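You operate a simulated robot arm through the tools that you are given. There is no shell and no other tool.

The job below is to be done with a simulated robot arm. You get a single attempt, and the scene is never put back.

Task
Take the yoke arm's cover off, set the black BELT knob into the green and close it up again.
Fine: Open the red turn knob first and lock it after; lock the cover's yellow one.

Only the result counts: the job must be done as asked and must still hold three seconds after the hand-in. Knocking over, shifting, dropping, spilling or breaking anything else fails it. Lids that push on must go on centred and level and be pressed home; caps that screw on are set level and turned clockwise until they are tight.

Robot
A 7-joint arm with a two-finger parallel gripper, fixed in place. Base frame: the origin is on the floor under the middle of its stand, x ahead of it, y to its left, z up. Lengths are in cm, angles in rad, forces in N, time in s.
With the tool pointing down near the work surface it reaches from about 22 to 84 cm from the base axis. Its first joint turns from -2.496 to 2.496 rad. Payload 3 kg.
Tool frame: the origin (TCP) lies between the finger pads and is the grasp point; the fingertips stand 3 cm ahead of it; z points along the fingers, y is the line along which they close. Largest opening 9.4 cm; finger width 2.8, thickness 1; the body of the gripper, 5 by 9.6 cm, starts 5.5 cm behind the TCP.
Orientation is told as [roll, pitch, yaw] about the base's x, y, z axes, in that order, counted from this pose: with the fingers straight down and closing along the base's y, the tool's x points along the base's -x, its y along +y and its z along -z.

Tools
- The arm moves only by the tool servo_tool. Its arguments are lists of equal length, an entry for each row: "delta_pos": the shift along the base's x, y, z in cm, a list of three; "delta_rot": the turn, a rotation vector about the base's x, y, z in rad, a list of three. In form: {"delta_pos": [[tx, ty, tz], ...], "delta_rot": [[wx, wy, wz], ...]}. A call has 1 to 20 rows; each row is the pose to reach, as a shift and turn from the pose commanded when the call began. "grip" is the gripper command, from -1 (shut) to 1 (fully open), values between in proportion, set as the call begins (left out, the last holds). A row lasts 0.2 s, in which the tool goes at most 5 cm and 0.15 rad; a call with a longer step from one row to the next is refused whole, and so is a gripper value outside its range. Where a pose cannot be reached the arm comes as near as it can. A force on the tool above 40 N (or 10 N above the force at the start of the call, whichever is more), or a blocked arm, ends the call early, and 0.2 s more pass. Each finger travels about 7.2 cm/s and halts on what it meets, pressing with about 27 N; the grip force reading is that of the motor and also rises with nothing between the fingers. The clock runs only during rows and for 0.2 s after the last one: add rows that repeat a pose to give the fingers time. It gives the time, the measured TCP pose, the force on the tool (base axes), the opening and the grip force at its end, in the units of the frame above (readings bear some noise), with the torque about the TCP (base axes, N m) and any sound that the robot's microphone picked up.
- Cameras (640 x 400 px; columns grow to the right, rows downward): "scene" is fixed at [22.38, -50.24, 178.95]; the picture's right is [0.83, -0.56, 0.00], its down [-0.36, -0.53, -0.77] and it looks along [0.43, 0.64, -0.64] (base axes); focal length 308 px, centre (320, 200). "wrist" rides on the gripper at [7.6, 1.4, -10.2] in the tool frame; the picture's right is [-0.18, 0.98, 0.00], its down [-0.75, -0.14, -0.64] and it looks along [-0.63, -0.12, 0.77] (tool axes); focal length 243 px, centre (320, 200). There is no depth. A picture from a camera that has moved, and an enlarged one, comes with that camera's place and axes in the base frame and with its lens. The place of the scene camera against the robot may be out by one fixed shift of up to 1.2 cm in any direction.
- grab_frame(camera): a new picture of that camera. The clock stands still meanwhile.
- inspect(camera, box): a new picture of the part [left, top, right, bottom] of that camera's present view, enlarged. The clock stands still meanwhile.
- sign_off(): hands the job in; it is judged then, once.

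Nothing tells you positions but the pictures and the camera data. Unless the task says otherwise, let go and move clear before handing in.

The tools are called as a command line: name --argument value ..., lists and objects as JSON in quotes. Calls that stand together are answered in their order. servo_tool: Moves the arm, as the interface text tells. Its arguments: {"type":"object","properties":{"delta_pos":{"type":"array","items":{"type":"array","items":{"type":"number"}}},"delta_rot":{"type":"array","items":{"type":"array","items":{"type":"number"}}},"grip":{"type":"number"}},"required":["delta_pos","delta_rot"]} The other tools are called the same way: grab_frame (camera) takes a picture; inspect (camera, box) takes an enlarged picture of a part of a camera's view; sign_off () hands the job in.

At the start:

```text
clock: 0.0
ee_pos: [40.52, 19.48, 129.67]
orientation: [0.0, 0.0, 0.001]
wrist_force: [-0.8, -0.3, 0.2]
ft_torque: [-0.01, -0.04, -0.02]
grip_width: 9.4
grip_force: 0.0
```

scene: 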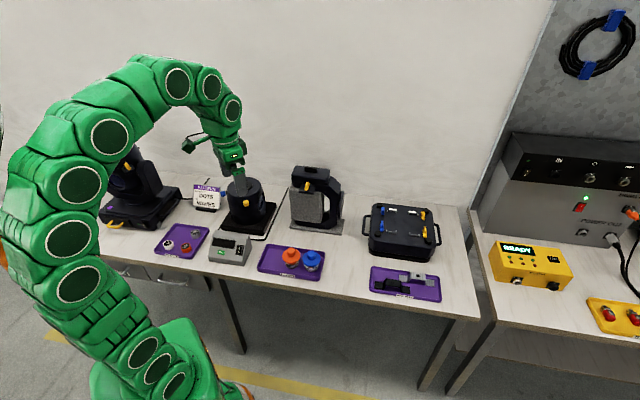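
wrist: 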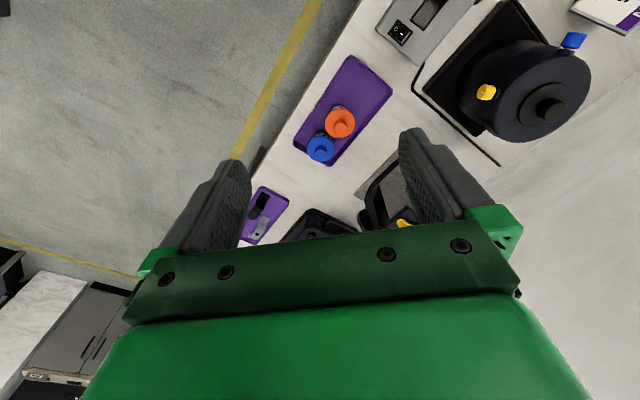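

I see a bench with several fixtures: moving-head yokes, trays and a case. I'll enlarge parts of the scene to find the yoke arm's cover, the black BELT knob and the red and yellow turn knobs.

inspect --camera "scene" --box '[80, 140, 240, 240]'

inspect --camera "scene" --box '[200, 150, 360, 250]'

inspect --camera "scene" --box '[340, 190, 500, 310]'

inspect --camera "scene" --box '[140, 210, 340, 310]'

```text
4.00 times, centred on (160, 190) of scene
camera zoom: at [22.38, -50.24, 178.95], right [0.83, -0.56, 0.0], down [-0.36, -0.53, -0.77], along [0.43, 0.64, -0.64], focal length 1234 px, centre (960, 240)
```

zoom: 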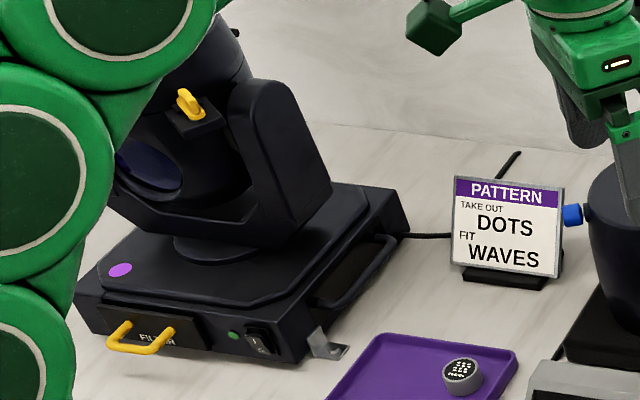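

```text
4.00 times, centred on (280, 200) of scene
camera zoom: at [22.38, -50.24, 178.95], right [0.83, -0.56, 0.0], down [-0.36, -0.53, -0.77], along [0.43, 0.64, -0.64], focal length 1234 px, centre (480, 200)
```

zoom: 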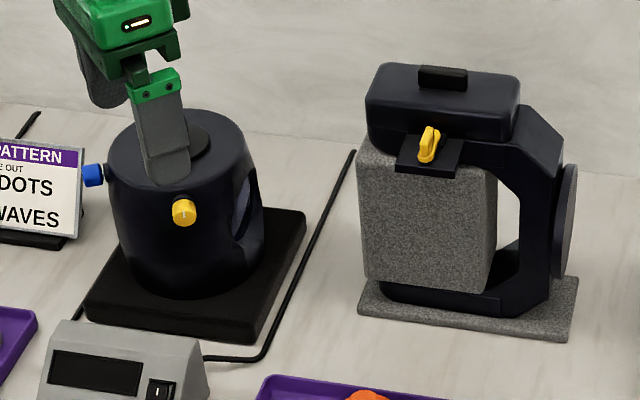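

```text
3.33 times, centred on (420, 250) of scene
camera zoom: at [22.38, -50.24, 178.95], right [0.83, -0.56, 0.0], down [-0.36, -0.53, -0.77], along [0.43, 0.64, -0.64], focal length 1028 px, centre (-13, 33)
```

zoom: 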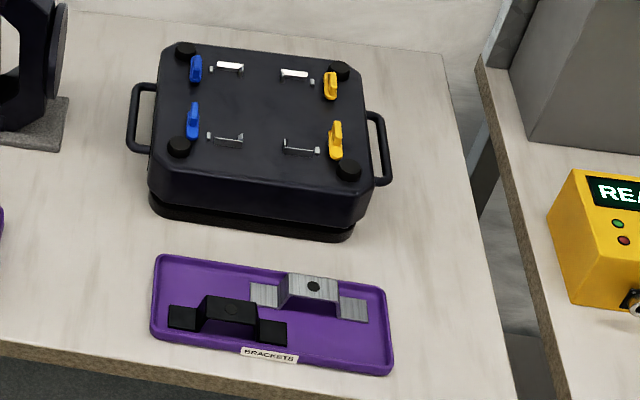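

```text
3.20 times, centred on (240, 260) of scene
camera zoom: at [22.38, -50.24, 178.95], right [0.83, -0.56, 0.0], down [-0.36, -0.53, -0.77], along [0.43, 0.64, -0.64], focal length 987 px, centre (576, 8)
```

zoom: 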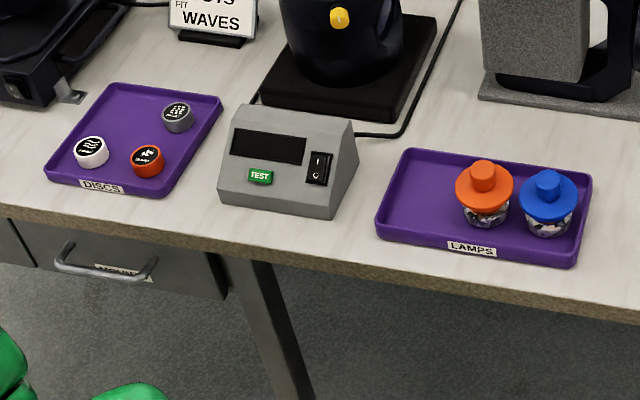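

The yoke arm sits in grey foam near [71, 30, 106], with a black-handled cover and a yellow turn knob. I'll bring the wrist camera closer for a proper look.

servo_tool --delta_pos '[[2.8, 1.6, -1], [5.7, 3.2, -2], [8.5, 4.8, -3], [11.3, 6.3, -4], [14.2, 7.9, -5.5], [17, 9.5, -7], [17, 9.5, -7]]' --delta_rot '[[0, 0, 0.07], [0, 0, 0.14], [0, 0, 0.21], [0, 0, 0.28], [0, 0, 0.34], [0, 0, 0.4], [0, 0, 0.4]]' --grip 1

grab_frame --camera "wrist"

grab_frame --camera "scene"

```text
clock: 1.6
ee_pos: [57.3, 29.05, 122.9]
orientation: [0.001, 0.0, 0.401]
wrist_force: [-0.4, -0.5, 0.2]
ft_torque: [0.0, -0.02, 0.03]
grip_width: 9.39
grip_force: 0.0
```

```text
taken
camera wrist: at [49.85, 27.4, 133.04], right [-0.21, 0.98, 0.0], down [0.75, 0.16, 0.64], along [0.63, 0.14, -0.77], focal length 243 px, centre (320, 200)
```

wrist: 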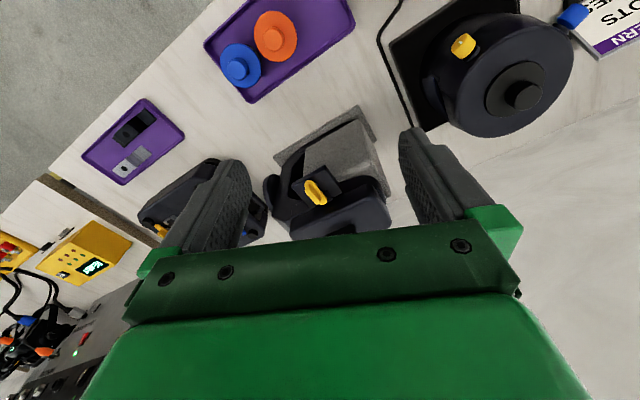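

```text
taken
```

scene: 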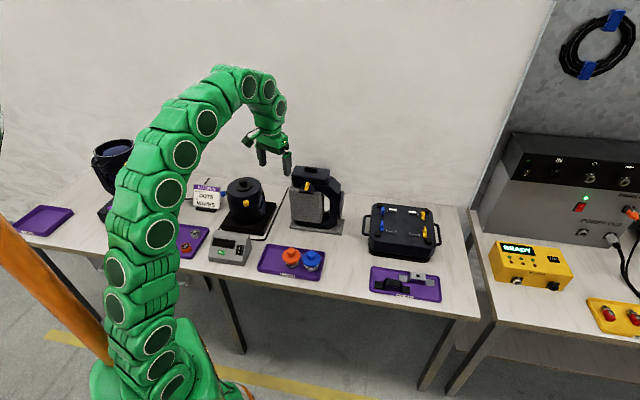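

The yellow knob triangulates to about [71.3, 31.5, 105.5]. I'll enlarge the wrist view of the cover.

inspect --camera "wrist" --box '[240, 100, 420, 240]'

inspect --camera "scene" --box '[270, 155, 360, 245]'

```text
2.86 times, centred on (330, 170) of wrist
camera zoom: at [49.85, 27.4, 133.04], right [-0.21, 0.98, 0.0], down [0.75, 0.16, 0.64], along [0.63, 0.14, -0.77], focal length 693 px, centre (291, 286)
```

zoom: 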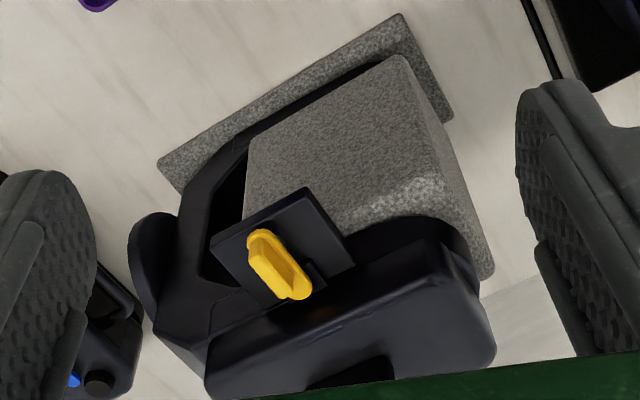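

```text
4.44 times, centred on (315, 200) of scene
camera zoom: at [22.38, -50.24, 178.95], right [0.83, -0.56, 0.0], down [-0.36, -0.53, -0.77], along [0.43, 0.64, -0.64], focal length 1371 px, centre (342, 200)
```

zoom: 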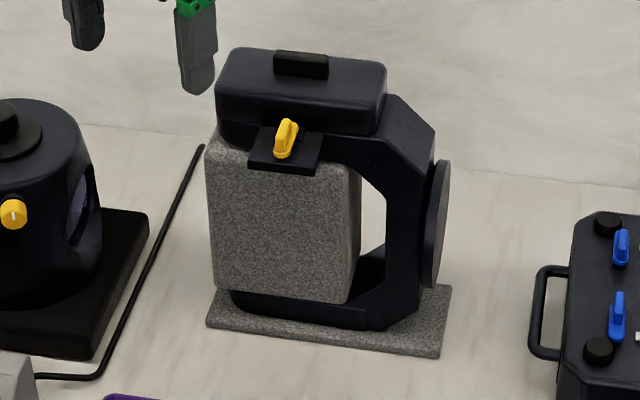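

The plate and cover look turned about 45° to the base. I'll go in closer, facing the front of the yoke squarely, to read the knob and the handle.

servo_tool --delta_pos '[[2.1, -0.1, -1.5], [4.2, -0.2, -3], [6.4, -0.3, -4.6], [8.5, -0.4, -6.2], [8.5, -0.4, -6.2]]' --delta_rot '[[0, 0, 0.1], [0, 0, 0.2], [0, 0, 0.3], [0, 0, 0.385], [0, 0, 0.385]]'

grab_frame --camera "wrist"

inspect --camera "wrist" --box '[240, 80, 420, 240]'

```text
clock: 2.8
ee_pos: [66.13, 28.52, 116.59]
orientation: [0.0, 0.0, 0.787]
wrist_force: [-0.9, -0.7, 0.1]
ft_torque: [0.0, -0.01, -0.01]
grip_width: 9.39
grip_force: 0.0
```

```text
taken
camera wrist: at [59.8, 24.26, 126.83], right [-0.57, 0.82, 0.0], down [0.63, 0.43, 0.64], along [0.53, 0.36, -0.77], focal length 243 px, centre (320, 200)
```

wrist: 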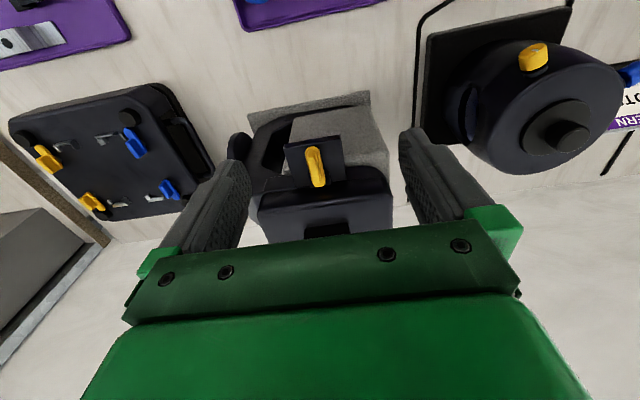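

```text
2.50 times, centred on (330, 160) of wrist
camera zoom: at [59.8, 24.26, 126.83], right [-0.57, 0.82, 0.0], down [0.63, 0.43, 0.64], along [0.53, 0.36, -0.77], focal length 606 px, centre (295, 300)
```

zoom: 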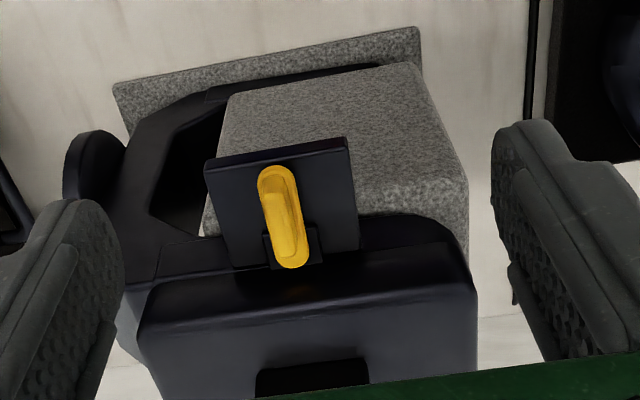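

The yellow knob's bar points at the cover and lies over a small tab, so it looks locked. I'll enlarge that area further to get the heights.

inspect --camera "wrist" --box '[280, 125, 360, 195]'

inspect --camera "wrist" --box '[240, 170, 400, 240]'

inspect --camera "wrist" --box '[10, 80, 210, 230]'

inspect --camera "scene" --box '[285, 160, 345, 200]'

```text
5.71 times, centred on (320, 160) of wrist
camera zoom: at [59.8, 24.26, 126.83], right [-0.57, 0.82, 0.0], down [0.63, 0.43, 0.64], along [0.53, 0.36, -0.77], focal length 1386 px, centre (320, 429)
```

zoom: 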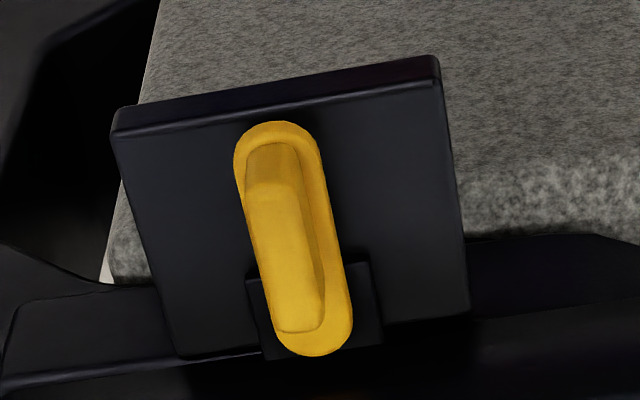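

```text
4.00 times, centred on (320, 205) of wrist
camera zoom: at [59.8, 24.26, 126.83], right [-0.57, 0.82, 0.0], down [0.63, 0.43, 0.64], along [0.53, 0.36, -0.77], focal length 970 px, centre (320, 180)
```

zoom: 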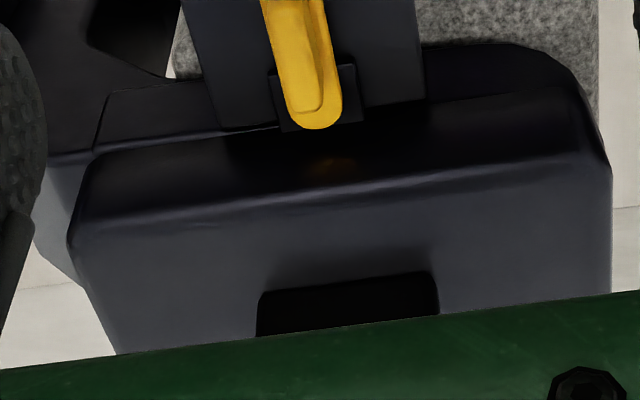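

```text
2.67 times, centred on (110, 155) of wrist
camera zoom: at [59.8, 24.26, 126.83], right [-0.57, 0.82, 0.0], down [0.63, 0.43, 0.64], along [0.53, 0.36, -0.77], focal length 647 px, centre (880, 320)
```

zoom: 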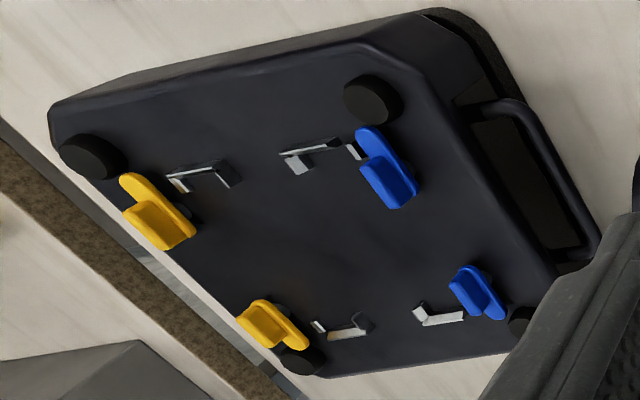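

```text
10.00 times, centred on (315, 180) of scene
camera zoom: at [22.38, -50.24, 178.95], right [0.83, -0.56, 0.0], down [-0.36, -0.53, -0.77], along [0.43, 0.64, -0.64], focal length 3084 px, centre (370, 400)
```

zoom: 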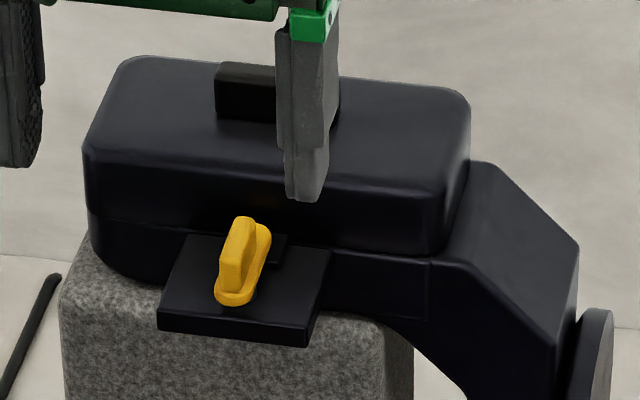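

The knob's oval cam lies over the cover's tab, so it is locked. To pin down heights I'll take a second view from the side, with the tool turned so it would also suit gripping the handle.

servo_tool --delta_pos '[[0.3, 1, 0.5], [0.6, 2, 1], [0.9, 3, 1], [1.1, 4, 1], [1.4, 5, 1], [1.7, 6, 1], [2, 7, 1], [2.3, 8.3, 1], [2.6, 9.5, 0.5], [2.9, 10.5, -0.5], [3.1, 11.4, -1.5], [3.1, 11.4, -2.3], [3.1, 11.4, -2.3]]' --delta_rot '[[0, 0, -0.14], [0, 0, -0.28], [0, 0, -0.42], [0, 0, -0.56], [0, 0, -0.7], [0, 0, -0.84], [0, 0, -0.98], [0, 0, -1.12], [0, 0, -1.26], [0, 0, -1.4], [0, 0, -1.5], [0, 0, -1.57], [0, 0, -1.57]]'

grab_frame --camera "wrist"

inspect --camera "wrist" --box '[260, 120, 400, 220]'

```text
clock: 5.6
ee_pos: [69.2, 40.18, 114.0]
orientation: [0.002, 0.001, -0.785]
wrist_force: [0.5, -0.4, 0.3]
ft_torque: [0.02, 0.04, 0.0]
grip_width: 9.4
grip_force: 0.1
```

```text
taken
camera wrist: at [64.95, 46.58, 124.33], right [0.83, 0.56, 0.0], down [0.43, -0.63, 0.64], along [0.36, -0.53, -0.77], focal length 243 px, centre (320, 200)
```

wrist: 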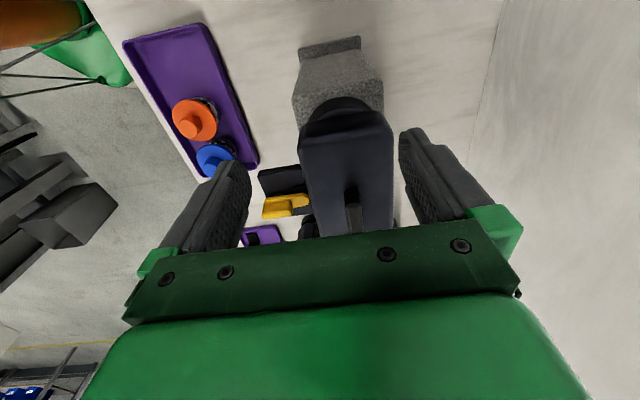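

```text
4.00 times, centred on (330, 170) of wrist
camera zoom: at [64.95, 46.58, 124.33], right [0.83, 0.56, 0.0], down [0.43, -0.63, 0.64], along [0.36, -0.53, -0.77], focal length 970 px, centre (280, 320)
```

zoom: 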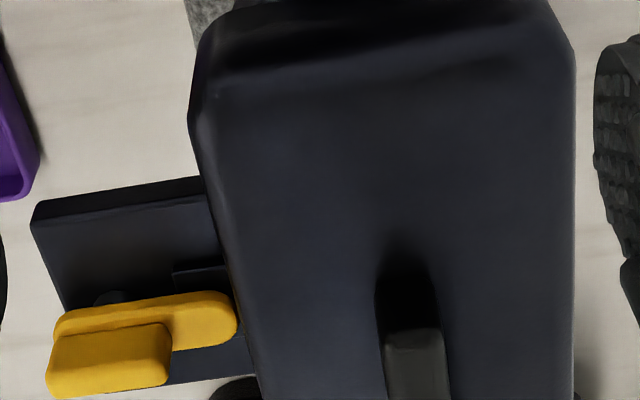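

I can see the knob's grip bar sits over its stem, with a tongue reaching over the cover's tab. I'll enlarge this side view for measurements.

inspect --camera "wrist" --box '[255, 160, 335, 225]'

inspect --camera "wrist" --box '[300, 150, 420, 235]'

inspect --camera "scene" --box '[285, 160, 345, 200]'

```text
6.15 times, centred on (295, 192) of wrist
camera zoom: at [64.95, 46.58, 124.33], right [0.83, 0.56, 0.0], down [0.43, -0.63, 0.64], along [0.36, -0.53, -0.77], focal length 1493 px, centre (474, 246)
```

zoom: 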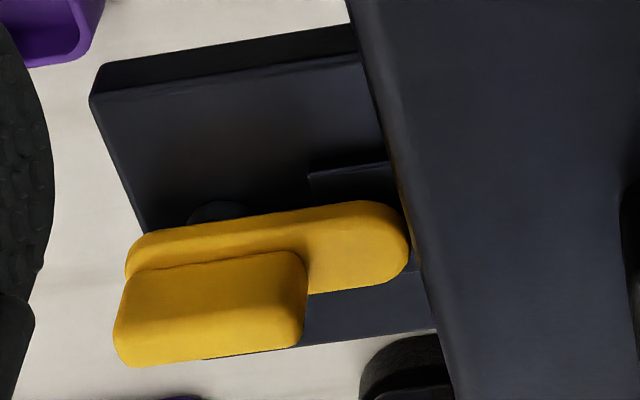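

```text
4.71 times, centred on (360, 192) of wrist
camera zoom: at [64.95, 46.58, 124.33], right [0.83, 0.56, 0.0], down [0.43, -0.63, 0.64], along [0.36, -0.53, -0.77], focal length 1142 px, centre (132, 235)
```

zoom: 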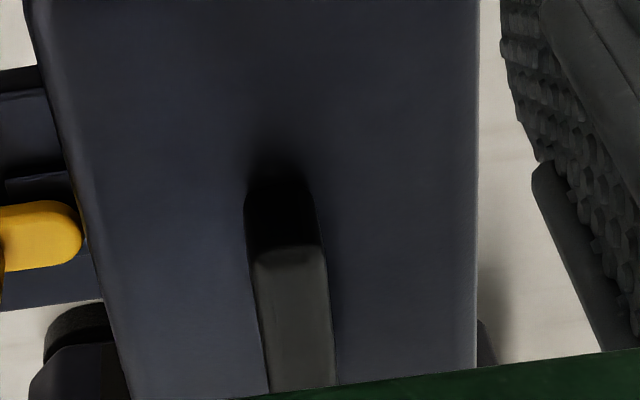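

```text
10.00 times, centred on (315, 180) of scene
camera zoom: at [22.38, -50.24, 178.95], right [0.83, -0.56, 0.0], down [-0.36, -0.53, -0.77], along [0.43, 0.64, -0.64], focal length 3084 px, centre (370, 400)
```

zoom: 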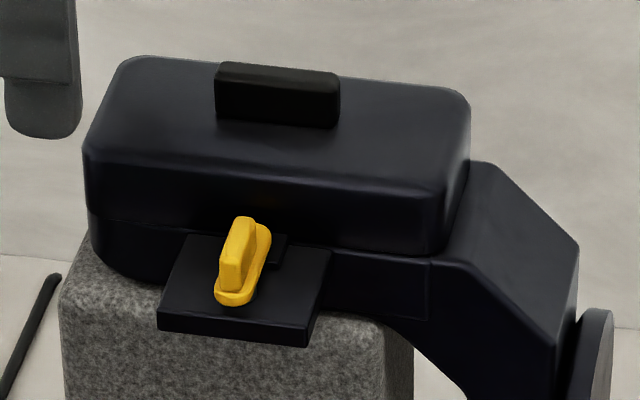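

I make the plate top z≈104.5, the knob's grip bar top z≈107.2 over an axis near (70.5, 30.9), the cover top z≈108.3 and its handle centre near (75.8, 36.1, top 109.95). Next I move over the knob with the fingers across the bar.

servo_tool --delta_pos '[[0, 0, 1], [0.2, -1, 2], [0.4, -2, 2], [0.5, -3, 2], [0.6, -4, 2], [0.8, -5, 2], [0.9, -6, 2], [1.1, -7, 2], [1.2, -8, 2], [1.4, -9.1, 2], [1.4, -9.1, 1.8], [1.4, -9.1, 1.8], [1.4, -9.1, 1.8]]' --delta_rot '[[0, 0, 0.14], [0, 0, 0.28], [0, 0, 0.42], [0, 0, 0.56], [0, 0, 0.7], [0, 0, 0.84], [0, 0, 0.98], [0, 0, 1.12], [0, 0, 1.26], [0, 0, 1.4], [0, 0, 1.5], [0, 0, 1.57], [0, 0, 1.57]]' --grip 0

grab_frame --camera "wrist"

inspect --camera "wrist" --box '[250, 100, 390, 220]'

```text
clock: 8.4
ee_pos: [70.61, 30.74, 116.06]
orientation: [0.0, 0.0, 0.785]
wrist_force: [0.4, -0.2, 0.1]
ft_torque: [0.03, 0.01, 0.01]
grip_width: 4.71
grip_force: 0.1
```

```text
taken
camera wrist: at [64.24, 26.45, 126.31], right [-0.57, 0.82, 0.0], down [0.63, 0.43, 0.64], along [0.53, 0.36, -0.77], focal length 243 px, centre (320, 200)
```

wrist: 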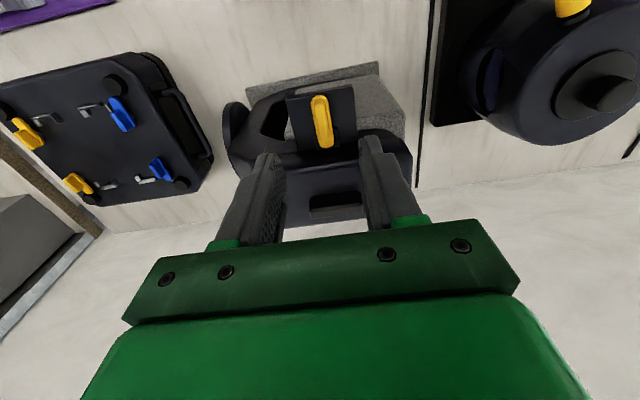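

```text
3.33 times, centred on (320, 160) of wrist
camera zoom: at [64.24, 26.45, 126.31], right [-0.57, 0.82, 0.0], down [0.63, 0.43, 0.64], along [0.53, 0.36, -0.77], focal length 809 px, centre (320, 333)
```

zoom: 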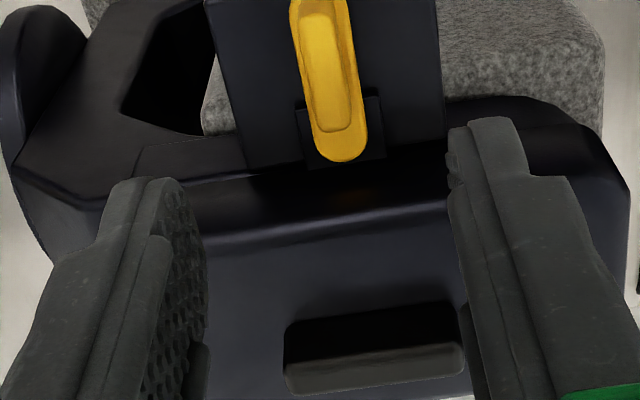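

The bar is centred between the fingers, so I lower to grip it with the tips just above the tongue.

servo_tool --delta_pos '[[-0.1, 0.13, -2], [-0.1, 0.13, -4], [-0.1, 0.13, -6], [-0.1, 0.13, -7.1], [-0.1, 0.13, -7.1]]' --delta_rot '[[0, 0, 0], [0, 0, 0], [0, 0, 0], [0, 0, 0], [0, 0, 0]]'

grab_frame --camera "wrist"

inspect --camera "scene" --box '[280, 150, 350, 200]'

```text
clock: 9.6
ee_pos: [70.4, 31.02, 109.12]
orientation: [0.0, 0.001, 0.786]
wrist_force: [0.1, -0.6, 0.0]
ft_torque: [-0.02, 0.0, 0.02]
grip_width: 4.71
grip_force: 0.1
```

```text
taken
camera wrist: at [64.18, 26.7, 119.29], right [-0.56, 0.83, 0.0], down [0.63, 0.43, 0.64], along [0.53, 0.36, -0.77], focal length 243 px, centre (320, 200)
```

wrist: 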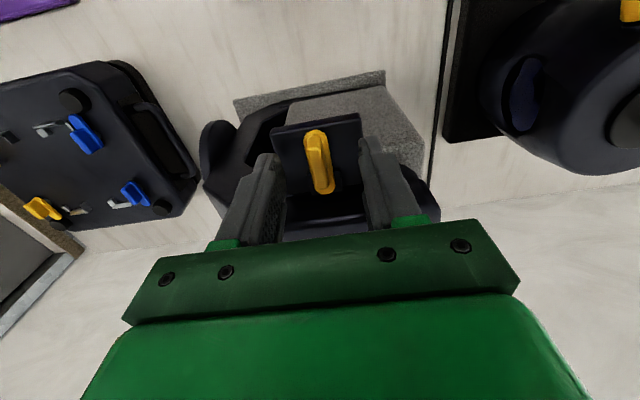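

```text
8.00 times, centred on (315, 175) of scene
camera zoom: at [22.38, -50.24, 178.95], right [0.83, -0.56, 0.0], down [-0.36, -0.53, -0.77], along [0.43, 0.64, -0.64], focal length 2468 px, centre (360, 400)
```

zoom: 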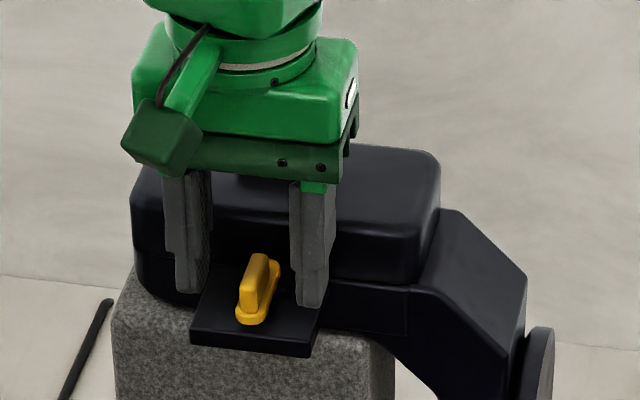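

The fingers straddle the bar with clearance, so I close on it.

servo_tool --delta_pos '[[0, 0, 0], [0, 0, 0], [0, 0, 0], [0, 0, 0]]' --delta_rot '[[0, 0, 0], [0, 0, 0], [0, 0, 0], [0, 0, 0]]' --grip -1

inspect --camera "wrist" --box '[260, 110, 380, 220]'

```text
clock: 10.6
ee_pos: [70.63, 30.99, 109.13]
orientation: [0.0, 0.0, 0.782]
wrist_force: [12.1, -5.2, -0.9]
ft_torque: [0.15, -0.56, 0.05]
grip_width: 0.86
grip_force: 43.0
```

```text
3.64 times, centred on (320, 165) of wrist
camera zoom: at [64.23, 26.64, 119.29], right [-0.56, 0.83, 0.0], down [0.63, 0.43, 0.64], along [0.53, 0.36, -0.77], focal length 882 px, centre (320, 327)
```

zoom: 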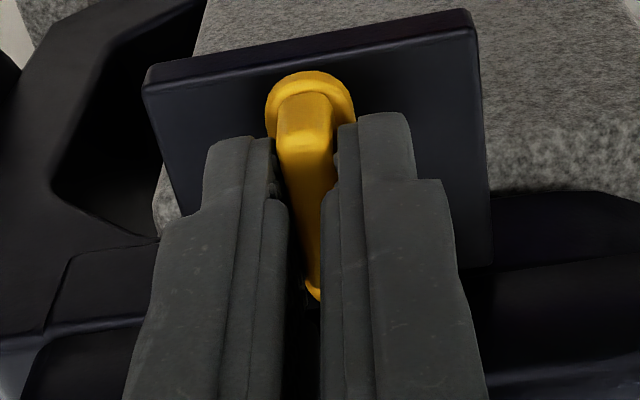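

I have the bar at 0.86 cm, with a small side load that I'll relax. Then I try a small counter-clockwise turn to feel which way it opens.

servo_tool --delta_pos '[[0.06, -0.06, 0], [0.06, -0.06, 0], [0.06, -0.06, 0]]' --delta_rot '[[0, 0, 0.07], [0, 0, 0.14], [0, 0, 0.14]]'

```text
clock: 11.4
ee_pos: [70.57, 31.03, 109.01]
orientation: [0.001, 0.0, 0.926]
wrist_force: [-8.9, -3.4, 3.5]
ft_torque: [-1.03, 0.8, -0.03]
grip_width: 0.87
grip_force: 42.4
```

It turned freely by 0.14 rad. I'll check that the knob really turned along with the fingers.

inspect --camera "wrist" --box '[260, 110, 380, 220]'

inspect --camera "scene" --box '[290, 165, 340, 200]'

```text
3.64 times, centred on (320, 165) of wrist
camera zoom: at [64.93, 25.78, 119.3], right [-0.68, 0.74, 0.0], down [0.57, 0.52, 0.64], along [0.47, 0.43, -0.77], focal length 882 px, centre (320, 327)
```

zoom: 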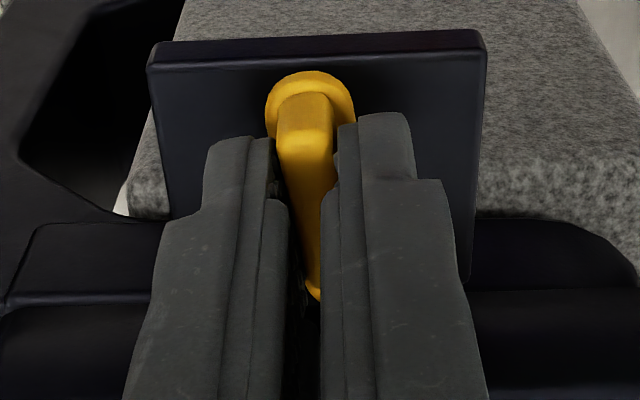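

```text
11.43 times, centred on (315, 182) of scene
camera zoom: at [22.38, -50.24, 178.95], right [0.83, -0.56, 0.0], down [-0.36, -0.53, -0.77], along [0.43, 0.64, -0.64], focal length 3525 px, centre (377, 400)
```

zoom: 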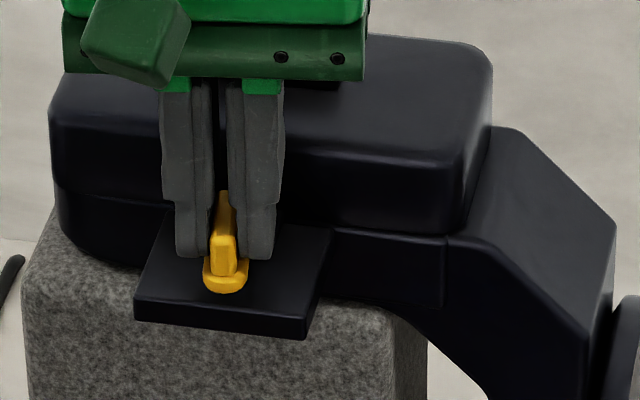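

The knob did turn with the fingers, so counter-clockwise it is. I continue the turn towards 90°.

servo_tool --delta_pos '[[-0.05, -0.02, 0], [-0.05, -0.02, 0], [-0.05, -0.02, 0], [-0.05, -0.02, 0], [-0.05, -0.02, 0], [-0.05, -0.02, 0]]' --delta_rot '[[0, 0, 0.12], [0, 0, 0.24], [0, 0, 0.36], [0, 0, 0.48], [0, 0, 0.6], [0, 0, 0.6]]'

```text
clock: 12.8
ee_pos: [70.57, 30.99, 109.19]
orientation: [-0.002, -0.001, 1.528]
wrist_force: [3.6, 28.9, 21.3]
ft_torque: [1.34, -0.04, -0.01]
grip_width: 0.89
grip_force: 42.9
```

The turn is at about 42° but the tool is feeling 29 N in y and 21 N in z, so I look before going on.

inspect --camera "wrist" --box '[240, 100, 400, 220]'

inspect --camera "scene" --box '[285, 155, 345, 200]'

```text
3.33 times, centred on (320, 160) of wrist
camera zoom: at [68.81, 23.46, 119.28], right [-0.97, 0.23, 0.0], down [0.17, 0.75, 0.64], along [0.15, 0.63, -0.77], focal length 809 px, centre (320, 333)
```

zoom: 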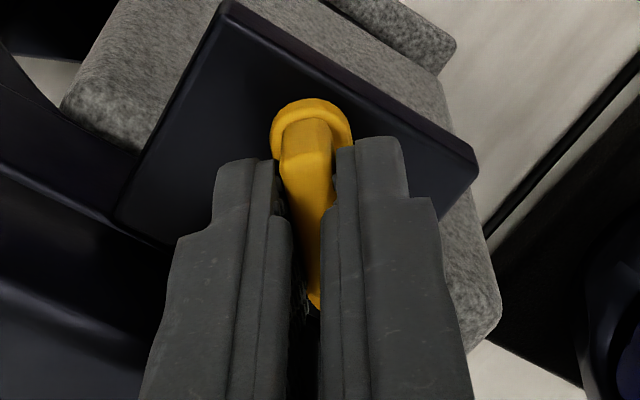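

```text
8.89 times, centred on (315, 178) of scene
camera zoom: at [22.38, -50.24, 178.95], right [0.83, -0.56, 0.0], down [-0.36, -0.53, -0.77], along [0.43, 0.64, -0.64], focal length 2742 px, centre (364, 400)
```

zoom: 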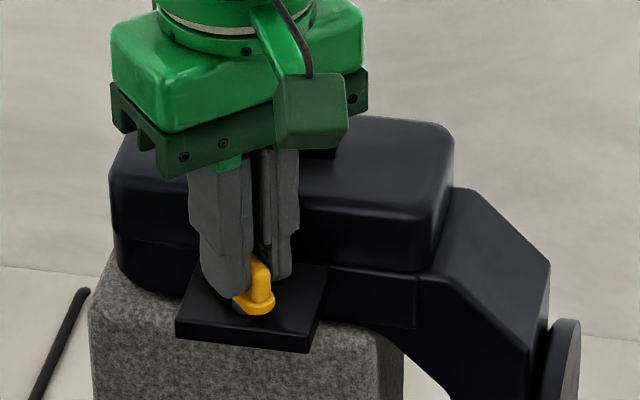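

The knob is following; the load is just the arm pressing -y and down, so I shift the command to relax it.

servo_tool --delta_pos '[[0.02, 0.1, 0.1], [0.02, 0.15, 0.15], [0.02, 0.15, 0.15]]' --delta_rot '[[0, 0, 0], [0, 0, 0], [0, 0, 0]]'

```text
clock: 13.6
ee_pos: [70.49, 30.95, 108.99]
orientation: [0.001, 0.002, 1.525]
wrist_force: [-9.7, 8.2, 9.6]
ft_torque: [1.02, 0.13, -0.06]
grip_width: 0.87
grip_force: 43.0
```

The load is down. I continue the turn.

servo_tool --delta_pos '[[-0.03, 0.03, 0.05], [-0.03, 0.03, 0.05], [-0.03, 0.03, 0.05], [-0.03, 0.03, 0.05], [-0.03, 0.03, 0.05]]' --delta_rot '[[0, 0, 0.12], [0, 0, 0.24], [0, 0, 0.36], [0, 0, 0.42], [0, 0, 0.42]]'

```text
clock: 14.8
ee_pos: [70.44, 30.97, 109.02]
orientation: [0.002, 0.001, 1.944]
wrist_force: [-2.5, -6.5, -11.4]
ft_torque: [-1.36, -0.5, -0.02]
grip_width: 0.88
grip_force: 42.5
```

servo_tool --delta_pos '[[0, -0.03, -0.05], [0, -0.03, -0.05], [0, -0.03, -0.05], [0, -0.03, -0.05], [0, -0.03, -0.05]]' --delta_rot '[[0, 0, 0.12], [0, 0, 0.24], [0, 0, 0.36], [0, 0, 0.42], [0, 0, 0.42]]'

inspect --camera "wrist" --box '[240, 100, 400, 220]'

inspect --camera "scene" --box '[285, 155, 345, 200]'

```text
clock: 15.9
ee_pos: [70.44, 31.0, 108.98]
orientation: [0.003, 0.001, 2.362]
wrist_force: [-10.7, -7.3, -2.3]
ft_torque: [0.33, 0.52, -0.31]
grip_width: 0.87
grip_force: 42.9
stopped in row 5: the force on the tool passed its limit at 41 N (the readings are from after the stop); the commanded pose is now the measured one
```

```text
3.33 times, centred on (320, 160) of wrist
camera zoom: at [74.98, 24.66, 119.29], right [-0.82, -0.57, 0.0], down [-0.44, 0.63, 0.64], along [-0.37, 0.53, -0.77], focal length 809 px, centre (320, 333)
```

zoom: 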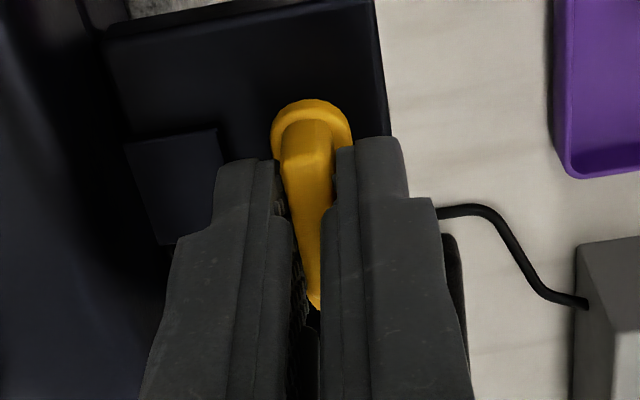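

```text
8.89 times, centred on (315, 178) of scene
camera zoom: at [22.38, -50.24, 178.95], right [0.83, -0.56, 0.0], down [-0.36, -0.53, -0.77], along [0.43, 0.64, -0.64], focal length 2742 px, centre (364, 400)
```

zoom: 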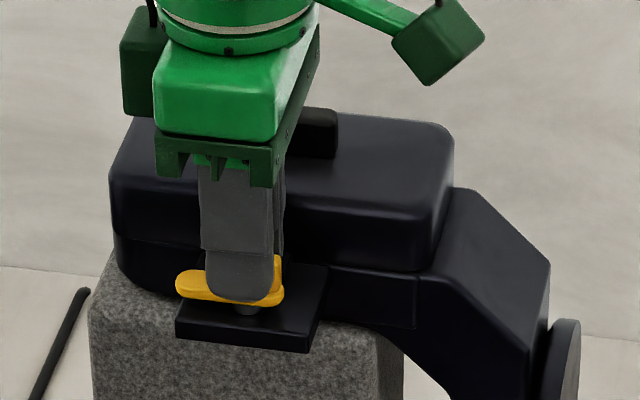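

The knob has reached its stop at 90° and the tab is free. I open the fingers just enough to clear and lift straight up.

servo_tool --delta_pos '[[0, 0, 0], [0, 0, 0], [0, 0, 2], [0, 0, 5], [0, 0, 8], [0, 0, 8]]' --delta_rot '[[0, 0, 0], [0, 0, 0], [0, 0, 0], [0, 0, 0], [0, 0, 0], [0, 0, 0]]' --grip -0.5

grab_frame --camera "wrist"

grab_frame --camera "scene"

```text
clock: 17.3
ee_pos: [70.4, 30.99, 117.13]
orientation: [0.003, 0.0, 2.364]
wrist_force: [-0.4, 0.3, -0.3]
ft_torque: [-0.01, -0.02, -0.02]
grip_width: 2.37
grip_force: 0.1
```

```text
taken
camera wrist: at [74.92, 24.65, 127.39], right [-0.82, -0.57, 0.0], down [-0.44, 0.63, 0.64], along [-0.37, 0.53, -0.77], focal length 243 px, centre (320, 200)
```

wrist: 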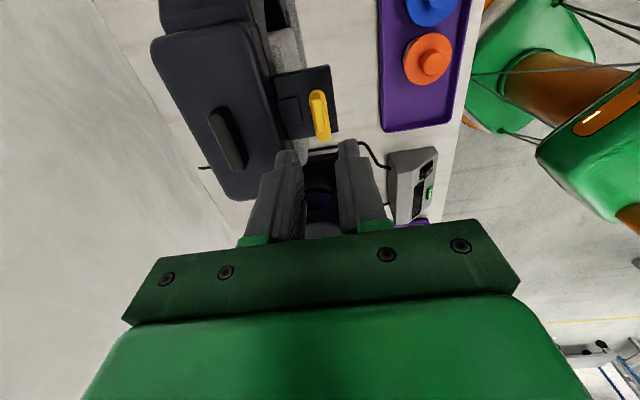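

```text
taken
```

scene: 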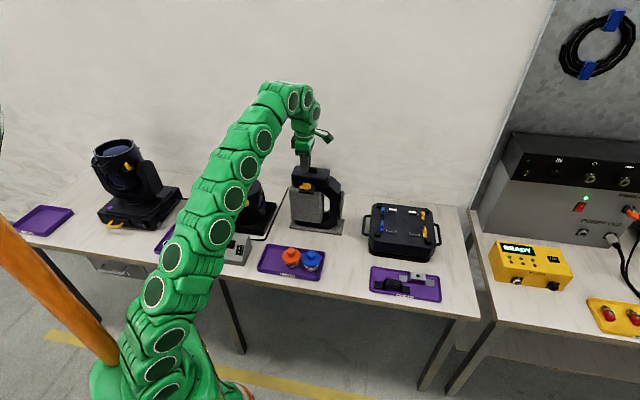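

The yellow knob is open and the cover's tab is free. I'll enlarge the handle in this view to refine its position.

inspect --camera "wrist" --box '[140, 10, 340, 210]'

inspect --camera "scene" --box '[240, 150, 480, 310]'

```text
2.00 times, centred on (240, 110) of wrist
camera zoom: at [74.92, 24.65, 127.39], right [-0.82, -0.57, 0.0], down [-0.44, 0.63, 0.64], along [-0.37, 0.53, -0.77], focal length 485 px, centre (480, 380)
```

zoom: 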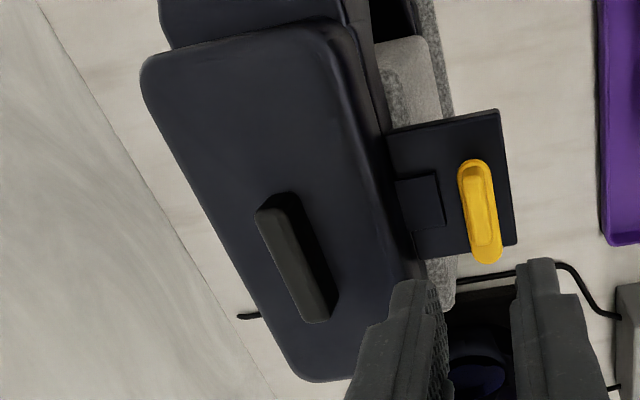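

```text
2.50 times, centred on (360, 230) of scene
camera zoom: at [22.38, -50.24, 178.95], right [0.83, -0.56, 0.0], down [-0.36, -0.53, -0.77], along [0.43, 0.64, -0.64], focal length 771 px, centre (220, 125)
```

zoom: 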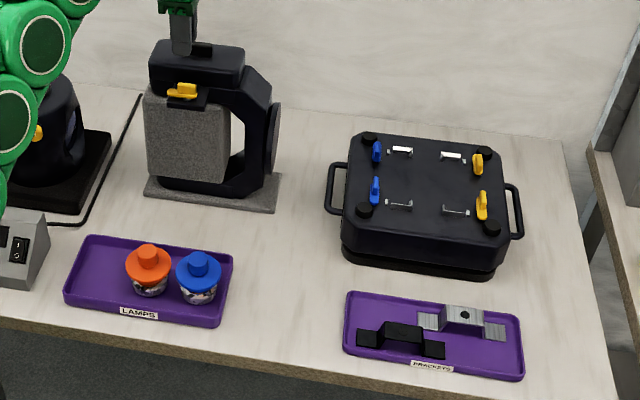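

The handle centre refines to about (75.9, 36.0). I move above it with the fingers straddling it and check that the arm reaches there.

servo_tool --delta_pos '[[1.4, 1.3, 0], [2.8, 2.6, 0], [4.2, 3.9, 0], [5.5, 5.05, 0], [5.5, 5.05, 0]]' --delta_rot '[[0, 0, 0], [0, 0, 0], [0, 0, 0], [0, 0, 0], [0, 0, 0]]' --grip -0.2

grab_frame --camera "wrist"

inspect --camera "wrist" --box '[250, 100, 390, 220]'

```text
clock: 18.5
ee_pos: [72.23, 35.17, 114.38]
orientation: [0.003, 0.0, 2.361]
wrist_force: [-0.5, -0.8, 0.0]
ft_torque: [0.01, 0.01, 0.0]
grip_width: 3.76
grip_force: 0.0
out of reach, approached as far as the arm can: row 2, 3, 4, 5
```

```text
taken
camera wrist: at [76.89, 28.9, 124.61], right [-0.82, -0.57, 0.0], down [-0.43, 0.63, 0.64], along [-0.37, 0.53, -0.77], focal length 243 px, centre (320, 200)
```

wrist: 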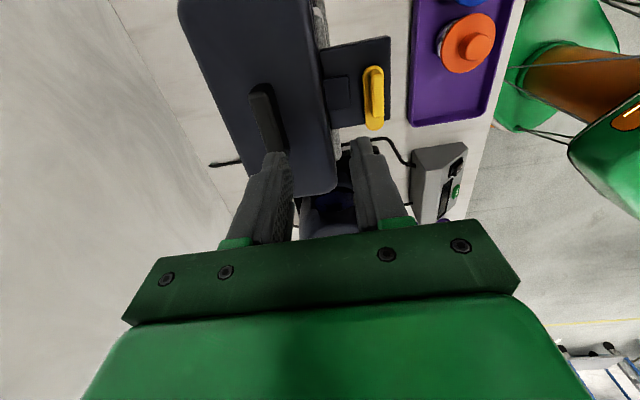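

```text
3.33 times, centred on (320, 160) of wrist
camera zoom: at [76.89, 28.9, 124.61], right [-0.82, -0.57, 0.0], down [-0.43, 0.63, 0.64], along [-0.37, 0.53, -0.77], focal length 809 px, centre (320, 333)
```

zoom: 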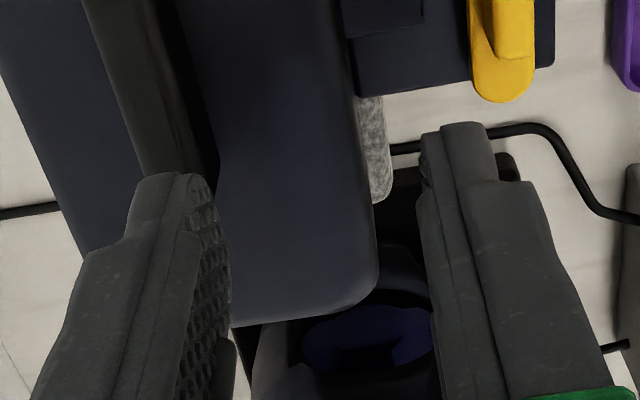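

Straight down the arm only reaches about 80 cm radius up here and the handle is at 84, so I'll need to tilt the fingers outward. I'll back off, turn the tool to close along the handle's length, and then tilt.

servo_tool --delta_pos '[[-2, -2, 1], [-4, -4, 2], [-6, -6, 2], [-6, -6, 2], [-6, -6, 2], [-6, -6, 2], [-6, -6, 2], [-6, -6, 2], [-6, -6, 2], [-6, -6, 2], [-6, -6, 2], [-6, -6, 2], [-6, -6, 2], [-6, -6, 2], [-6, -6, 2]]' --delta_rot '[[0, 0, 0], [0, 0, 0], [0, 0, -0.14], [0, 0, -0.28], [0, 0, -0.42], [0, 0, -0.56], [0, 0, -0.7], [0, 0, -0.84], [0, 0, -0.98], [0, 0, -1.12], [0, 0, -1.26], [0, 0, -1.4], [0, 0, -1.54], [0, 0, -1.577], [0, 0, -1.577]]' --grip 0.4

```text
clock: 21.7
ee_pos: [66.44, 29.21, 116.18]
orientation: [0.003, 0.0, 0.786]
wrist_force: [-0.2, 0.0, 0.1]
ft_torque: [-0.01, 0.0, 0.01]
grip_width: 6.58
grip_force: 0.0
```

That pose is fine. Now I tilt the fingers outward by 0.3 rad and move partway towards the handle.

servo_tool --delta_pos '[[1, 0.7, 0], [2, 1.4, 0], [3.5, 2.4, 0], [5.5, 3.8, 0], [5.5, 3.8, 0]]' --delta_rot '[[0.0707, -0.0707, 0], [0.1414, -0.1414, 0], [0.2121, -0.2121, 0], [0.2121, -0.2121, 0], [0.2121, -0.2121, 0]]'

grab_frame --camera "wrist"

```text
clock: 22.9
ee_pos: [72.05, 33.11, 116.17]
orientation: [0.004, -0.3, 0.787]
wrist_force: [0.2, 0.5, 0.7]
ft_torque: [-0.02, -0.02, 0.01]
grip_width: 6.56
grip_force: 0.0
```

```text
taken
camera wrist: at [63.91, 26.77, 123.81], right [-0.57, 0.82, 0.06], down [0.48, 0.27, 0.84], along [0.67, 0.51, -0.55], focal length 243 px, centre (320, 200)
```

wrist: 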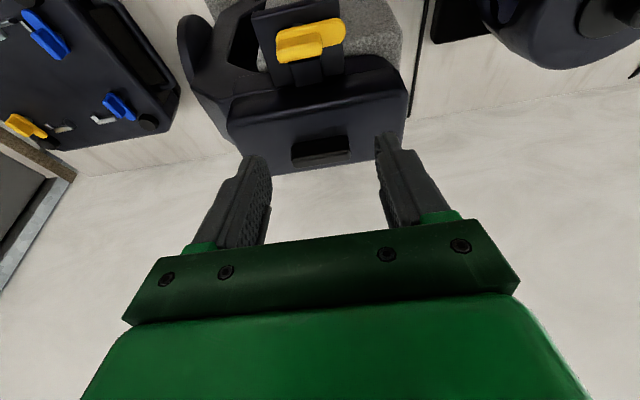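

The tilt works and the handle shows between the fingers. I move above the handle.

servo_tool --delta_pos '[[1.7, 1.2, -0.5], [3.4, 2.45, -1], [3.4, 2.45, -1.5], [3.4, 2.45, -1.5]]' --delta_rot '[[0, 0, 0], [0, 0, 0], [0, 0, 0], [0, 0, 0]]'

grab_frame --camera "wrist"

inspect --camera "scene" --box '[280, 150, 350, 200]'

```text
clock: 23.9
ee_pos: [75.44, 35.6, 114.59]
orientation: [0.004, -0.302, 0.786]
wrist_force: [-0.2, -0.3, -0.1]
ft_torque: [0.04, -0.01, 0.01]
grip_width: 6.57
grip_force: 0.0
```

```text
taken
camera wrist: at [67.24, 29.29, 122.09], right [-0.57, 0.82, 0.06], down [0.48, 0.27, 0.84], along [0.67, 0.51, -0.55], focal length 243 px, centre (320, 200)
```

wrist: 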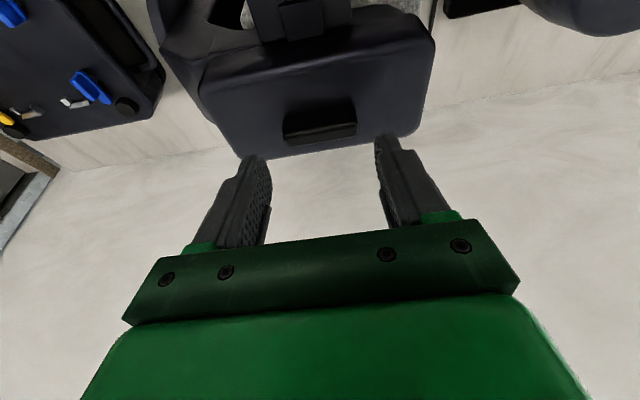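

```text
8.00 times, centred on (315, 175) of scene
camera zoom: at [22.38, -50.24, 178.95], right [0.83, -0.56, 0.0], down [-0.36, -0.53, -0.77], along [0.43, 0.64, -0.64], focal length 2468 px, centre (360, 400)
```

zoom: 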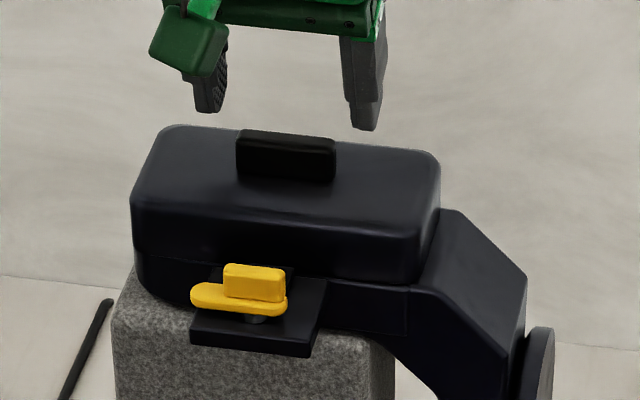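

The pose is reached. I enlarge to check the handle's alignment between the fingers.

inspect --camera "wrist" --box '[240, 70, 400, 200]'

```text
3.08 times, centred on (320, 135) of wrist
camera zoom: at [67.24, 29.29, 122.09], right [-0.57, 0.82, 0.06], down [0.48, 0.27, 0.84], along [0.67, 0.51, -0.55], focal length 746 px, centre (320, 400)
```

zoom: 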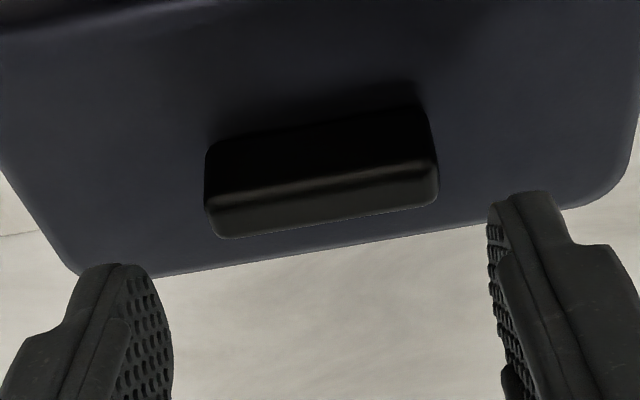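

The handle spans e≈-30.5 to -25.6, so I shift 0.18 cm sideways to centre and go down beside it.

servo_tool --delta_pos '[[-0.12, 0.12, -1.2], [-0.12, 0.12, -2.2], [-0.12, 0.12, -2.7], [-0.12, 0.12, -2.7]]' --delta_rot '[[0, 0, 0], [0, 0, 0], [0, 0, 0], [0, 0, 0]]'

inspect --camera "wrist" --box '[220, 80, 420, 220]'

inspect --camera "scene" --box '[280, 150, 350, 200]'

```text
clock: 24.9
ee_pos: [75.28, 35.56, 112.05]
orientation: [0.004, -0.3, 0.785]
wrist_force: [0.2, 0.1, -0.1]
ft_torque: [0.0, -0.03, 0.02]
grip_width: 6.57
grip_force: 0.1
```

```text
2.86 times, centred on (320, 150) of wrist
camera zoom: at [67.07, 29.38, 119.5], right [-0.57, 0.82, 0.06], down [0.48, 0.27, 0.84], along [0.67, 0.51, -0.55], focal length 693 px, centre (320, 343)
```

zoom: 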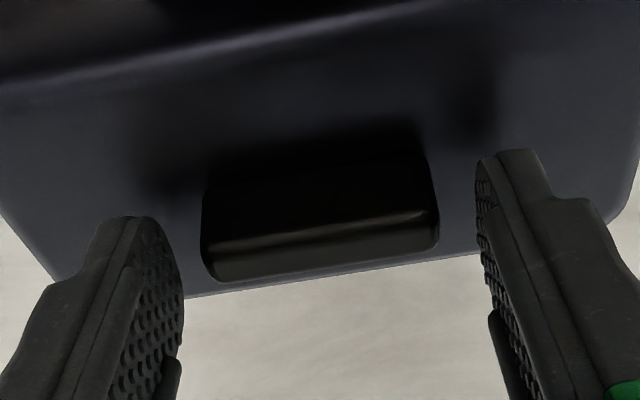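

```text
8.00 times, centred on (315, 175) of scene
camera zoom: at [22.38, -50.24, 178.95], right [0.83, -0.56, 0.0], down [-0.36, -0.53, -0.77], along [0.43, 0.64, -0.64], focal length 2468 px, centre (360, 400)
```

zoom: 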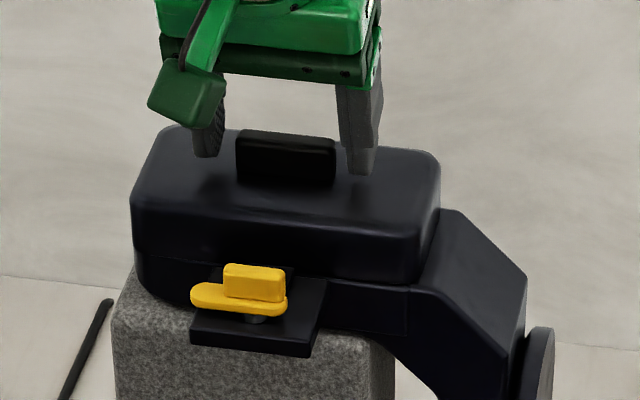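

The fingers are on both sides of the handle, near the cover top. I lower slightly more and close.

servo_tool --delta_pos '[[0, 0, -0.2], [0, 0, -0.2], [0, 0, -0.2], [0, 0, -0.2], [0, 0, -0.2]]' --delta_rot '[[0, 0, 0], [0, 0, 0], [0, 0, 0], [0, 0, 0], [0, 0, 0]]' --grip -1

inspect --camera "wrist" --box '[220, 80, 420, 220]'

```text
clock: 26.1
ee_pos: [75.23, 35.52, 111.84]
orientation: [0.002, -0.301, 0.788]
wrist_force: [-0.1, 3.5, 16.0]
ft_torque: [0.12, -0.13, 0.05]
grip_width: 4.93
grip_force: 26.7
```

```text
2.86 times, centred on (320, 150) of wrist
camera zoom: at [67.06, 29.35, 119.4], right [-0.57, 0.82, 0.06], down [0.47, 0.27, 0.84], along [0.67, 0.51, -0.54], focal length 693 px, centre (320, 343)
```

zoom: 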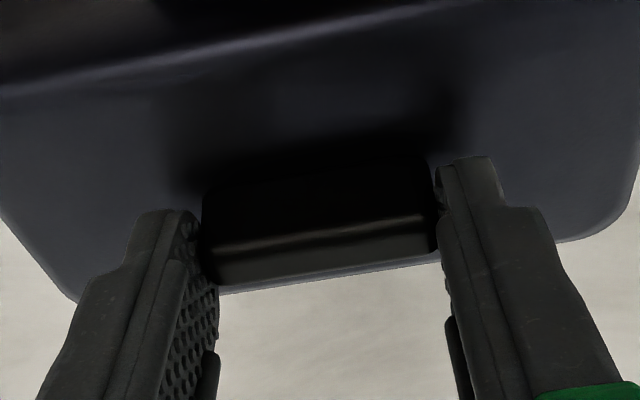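

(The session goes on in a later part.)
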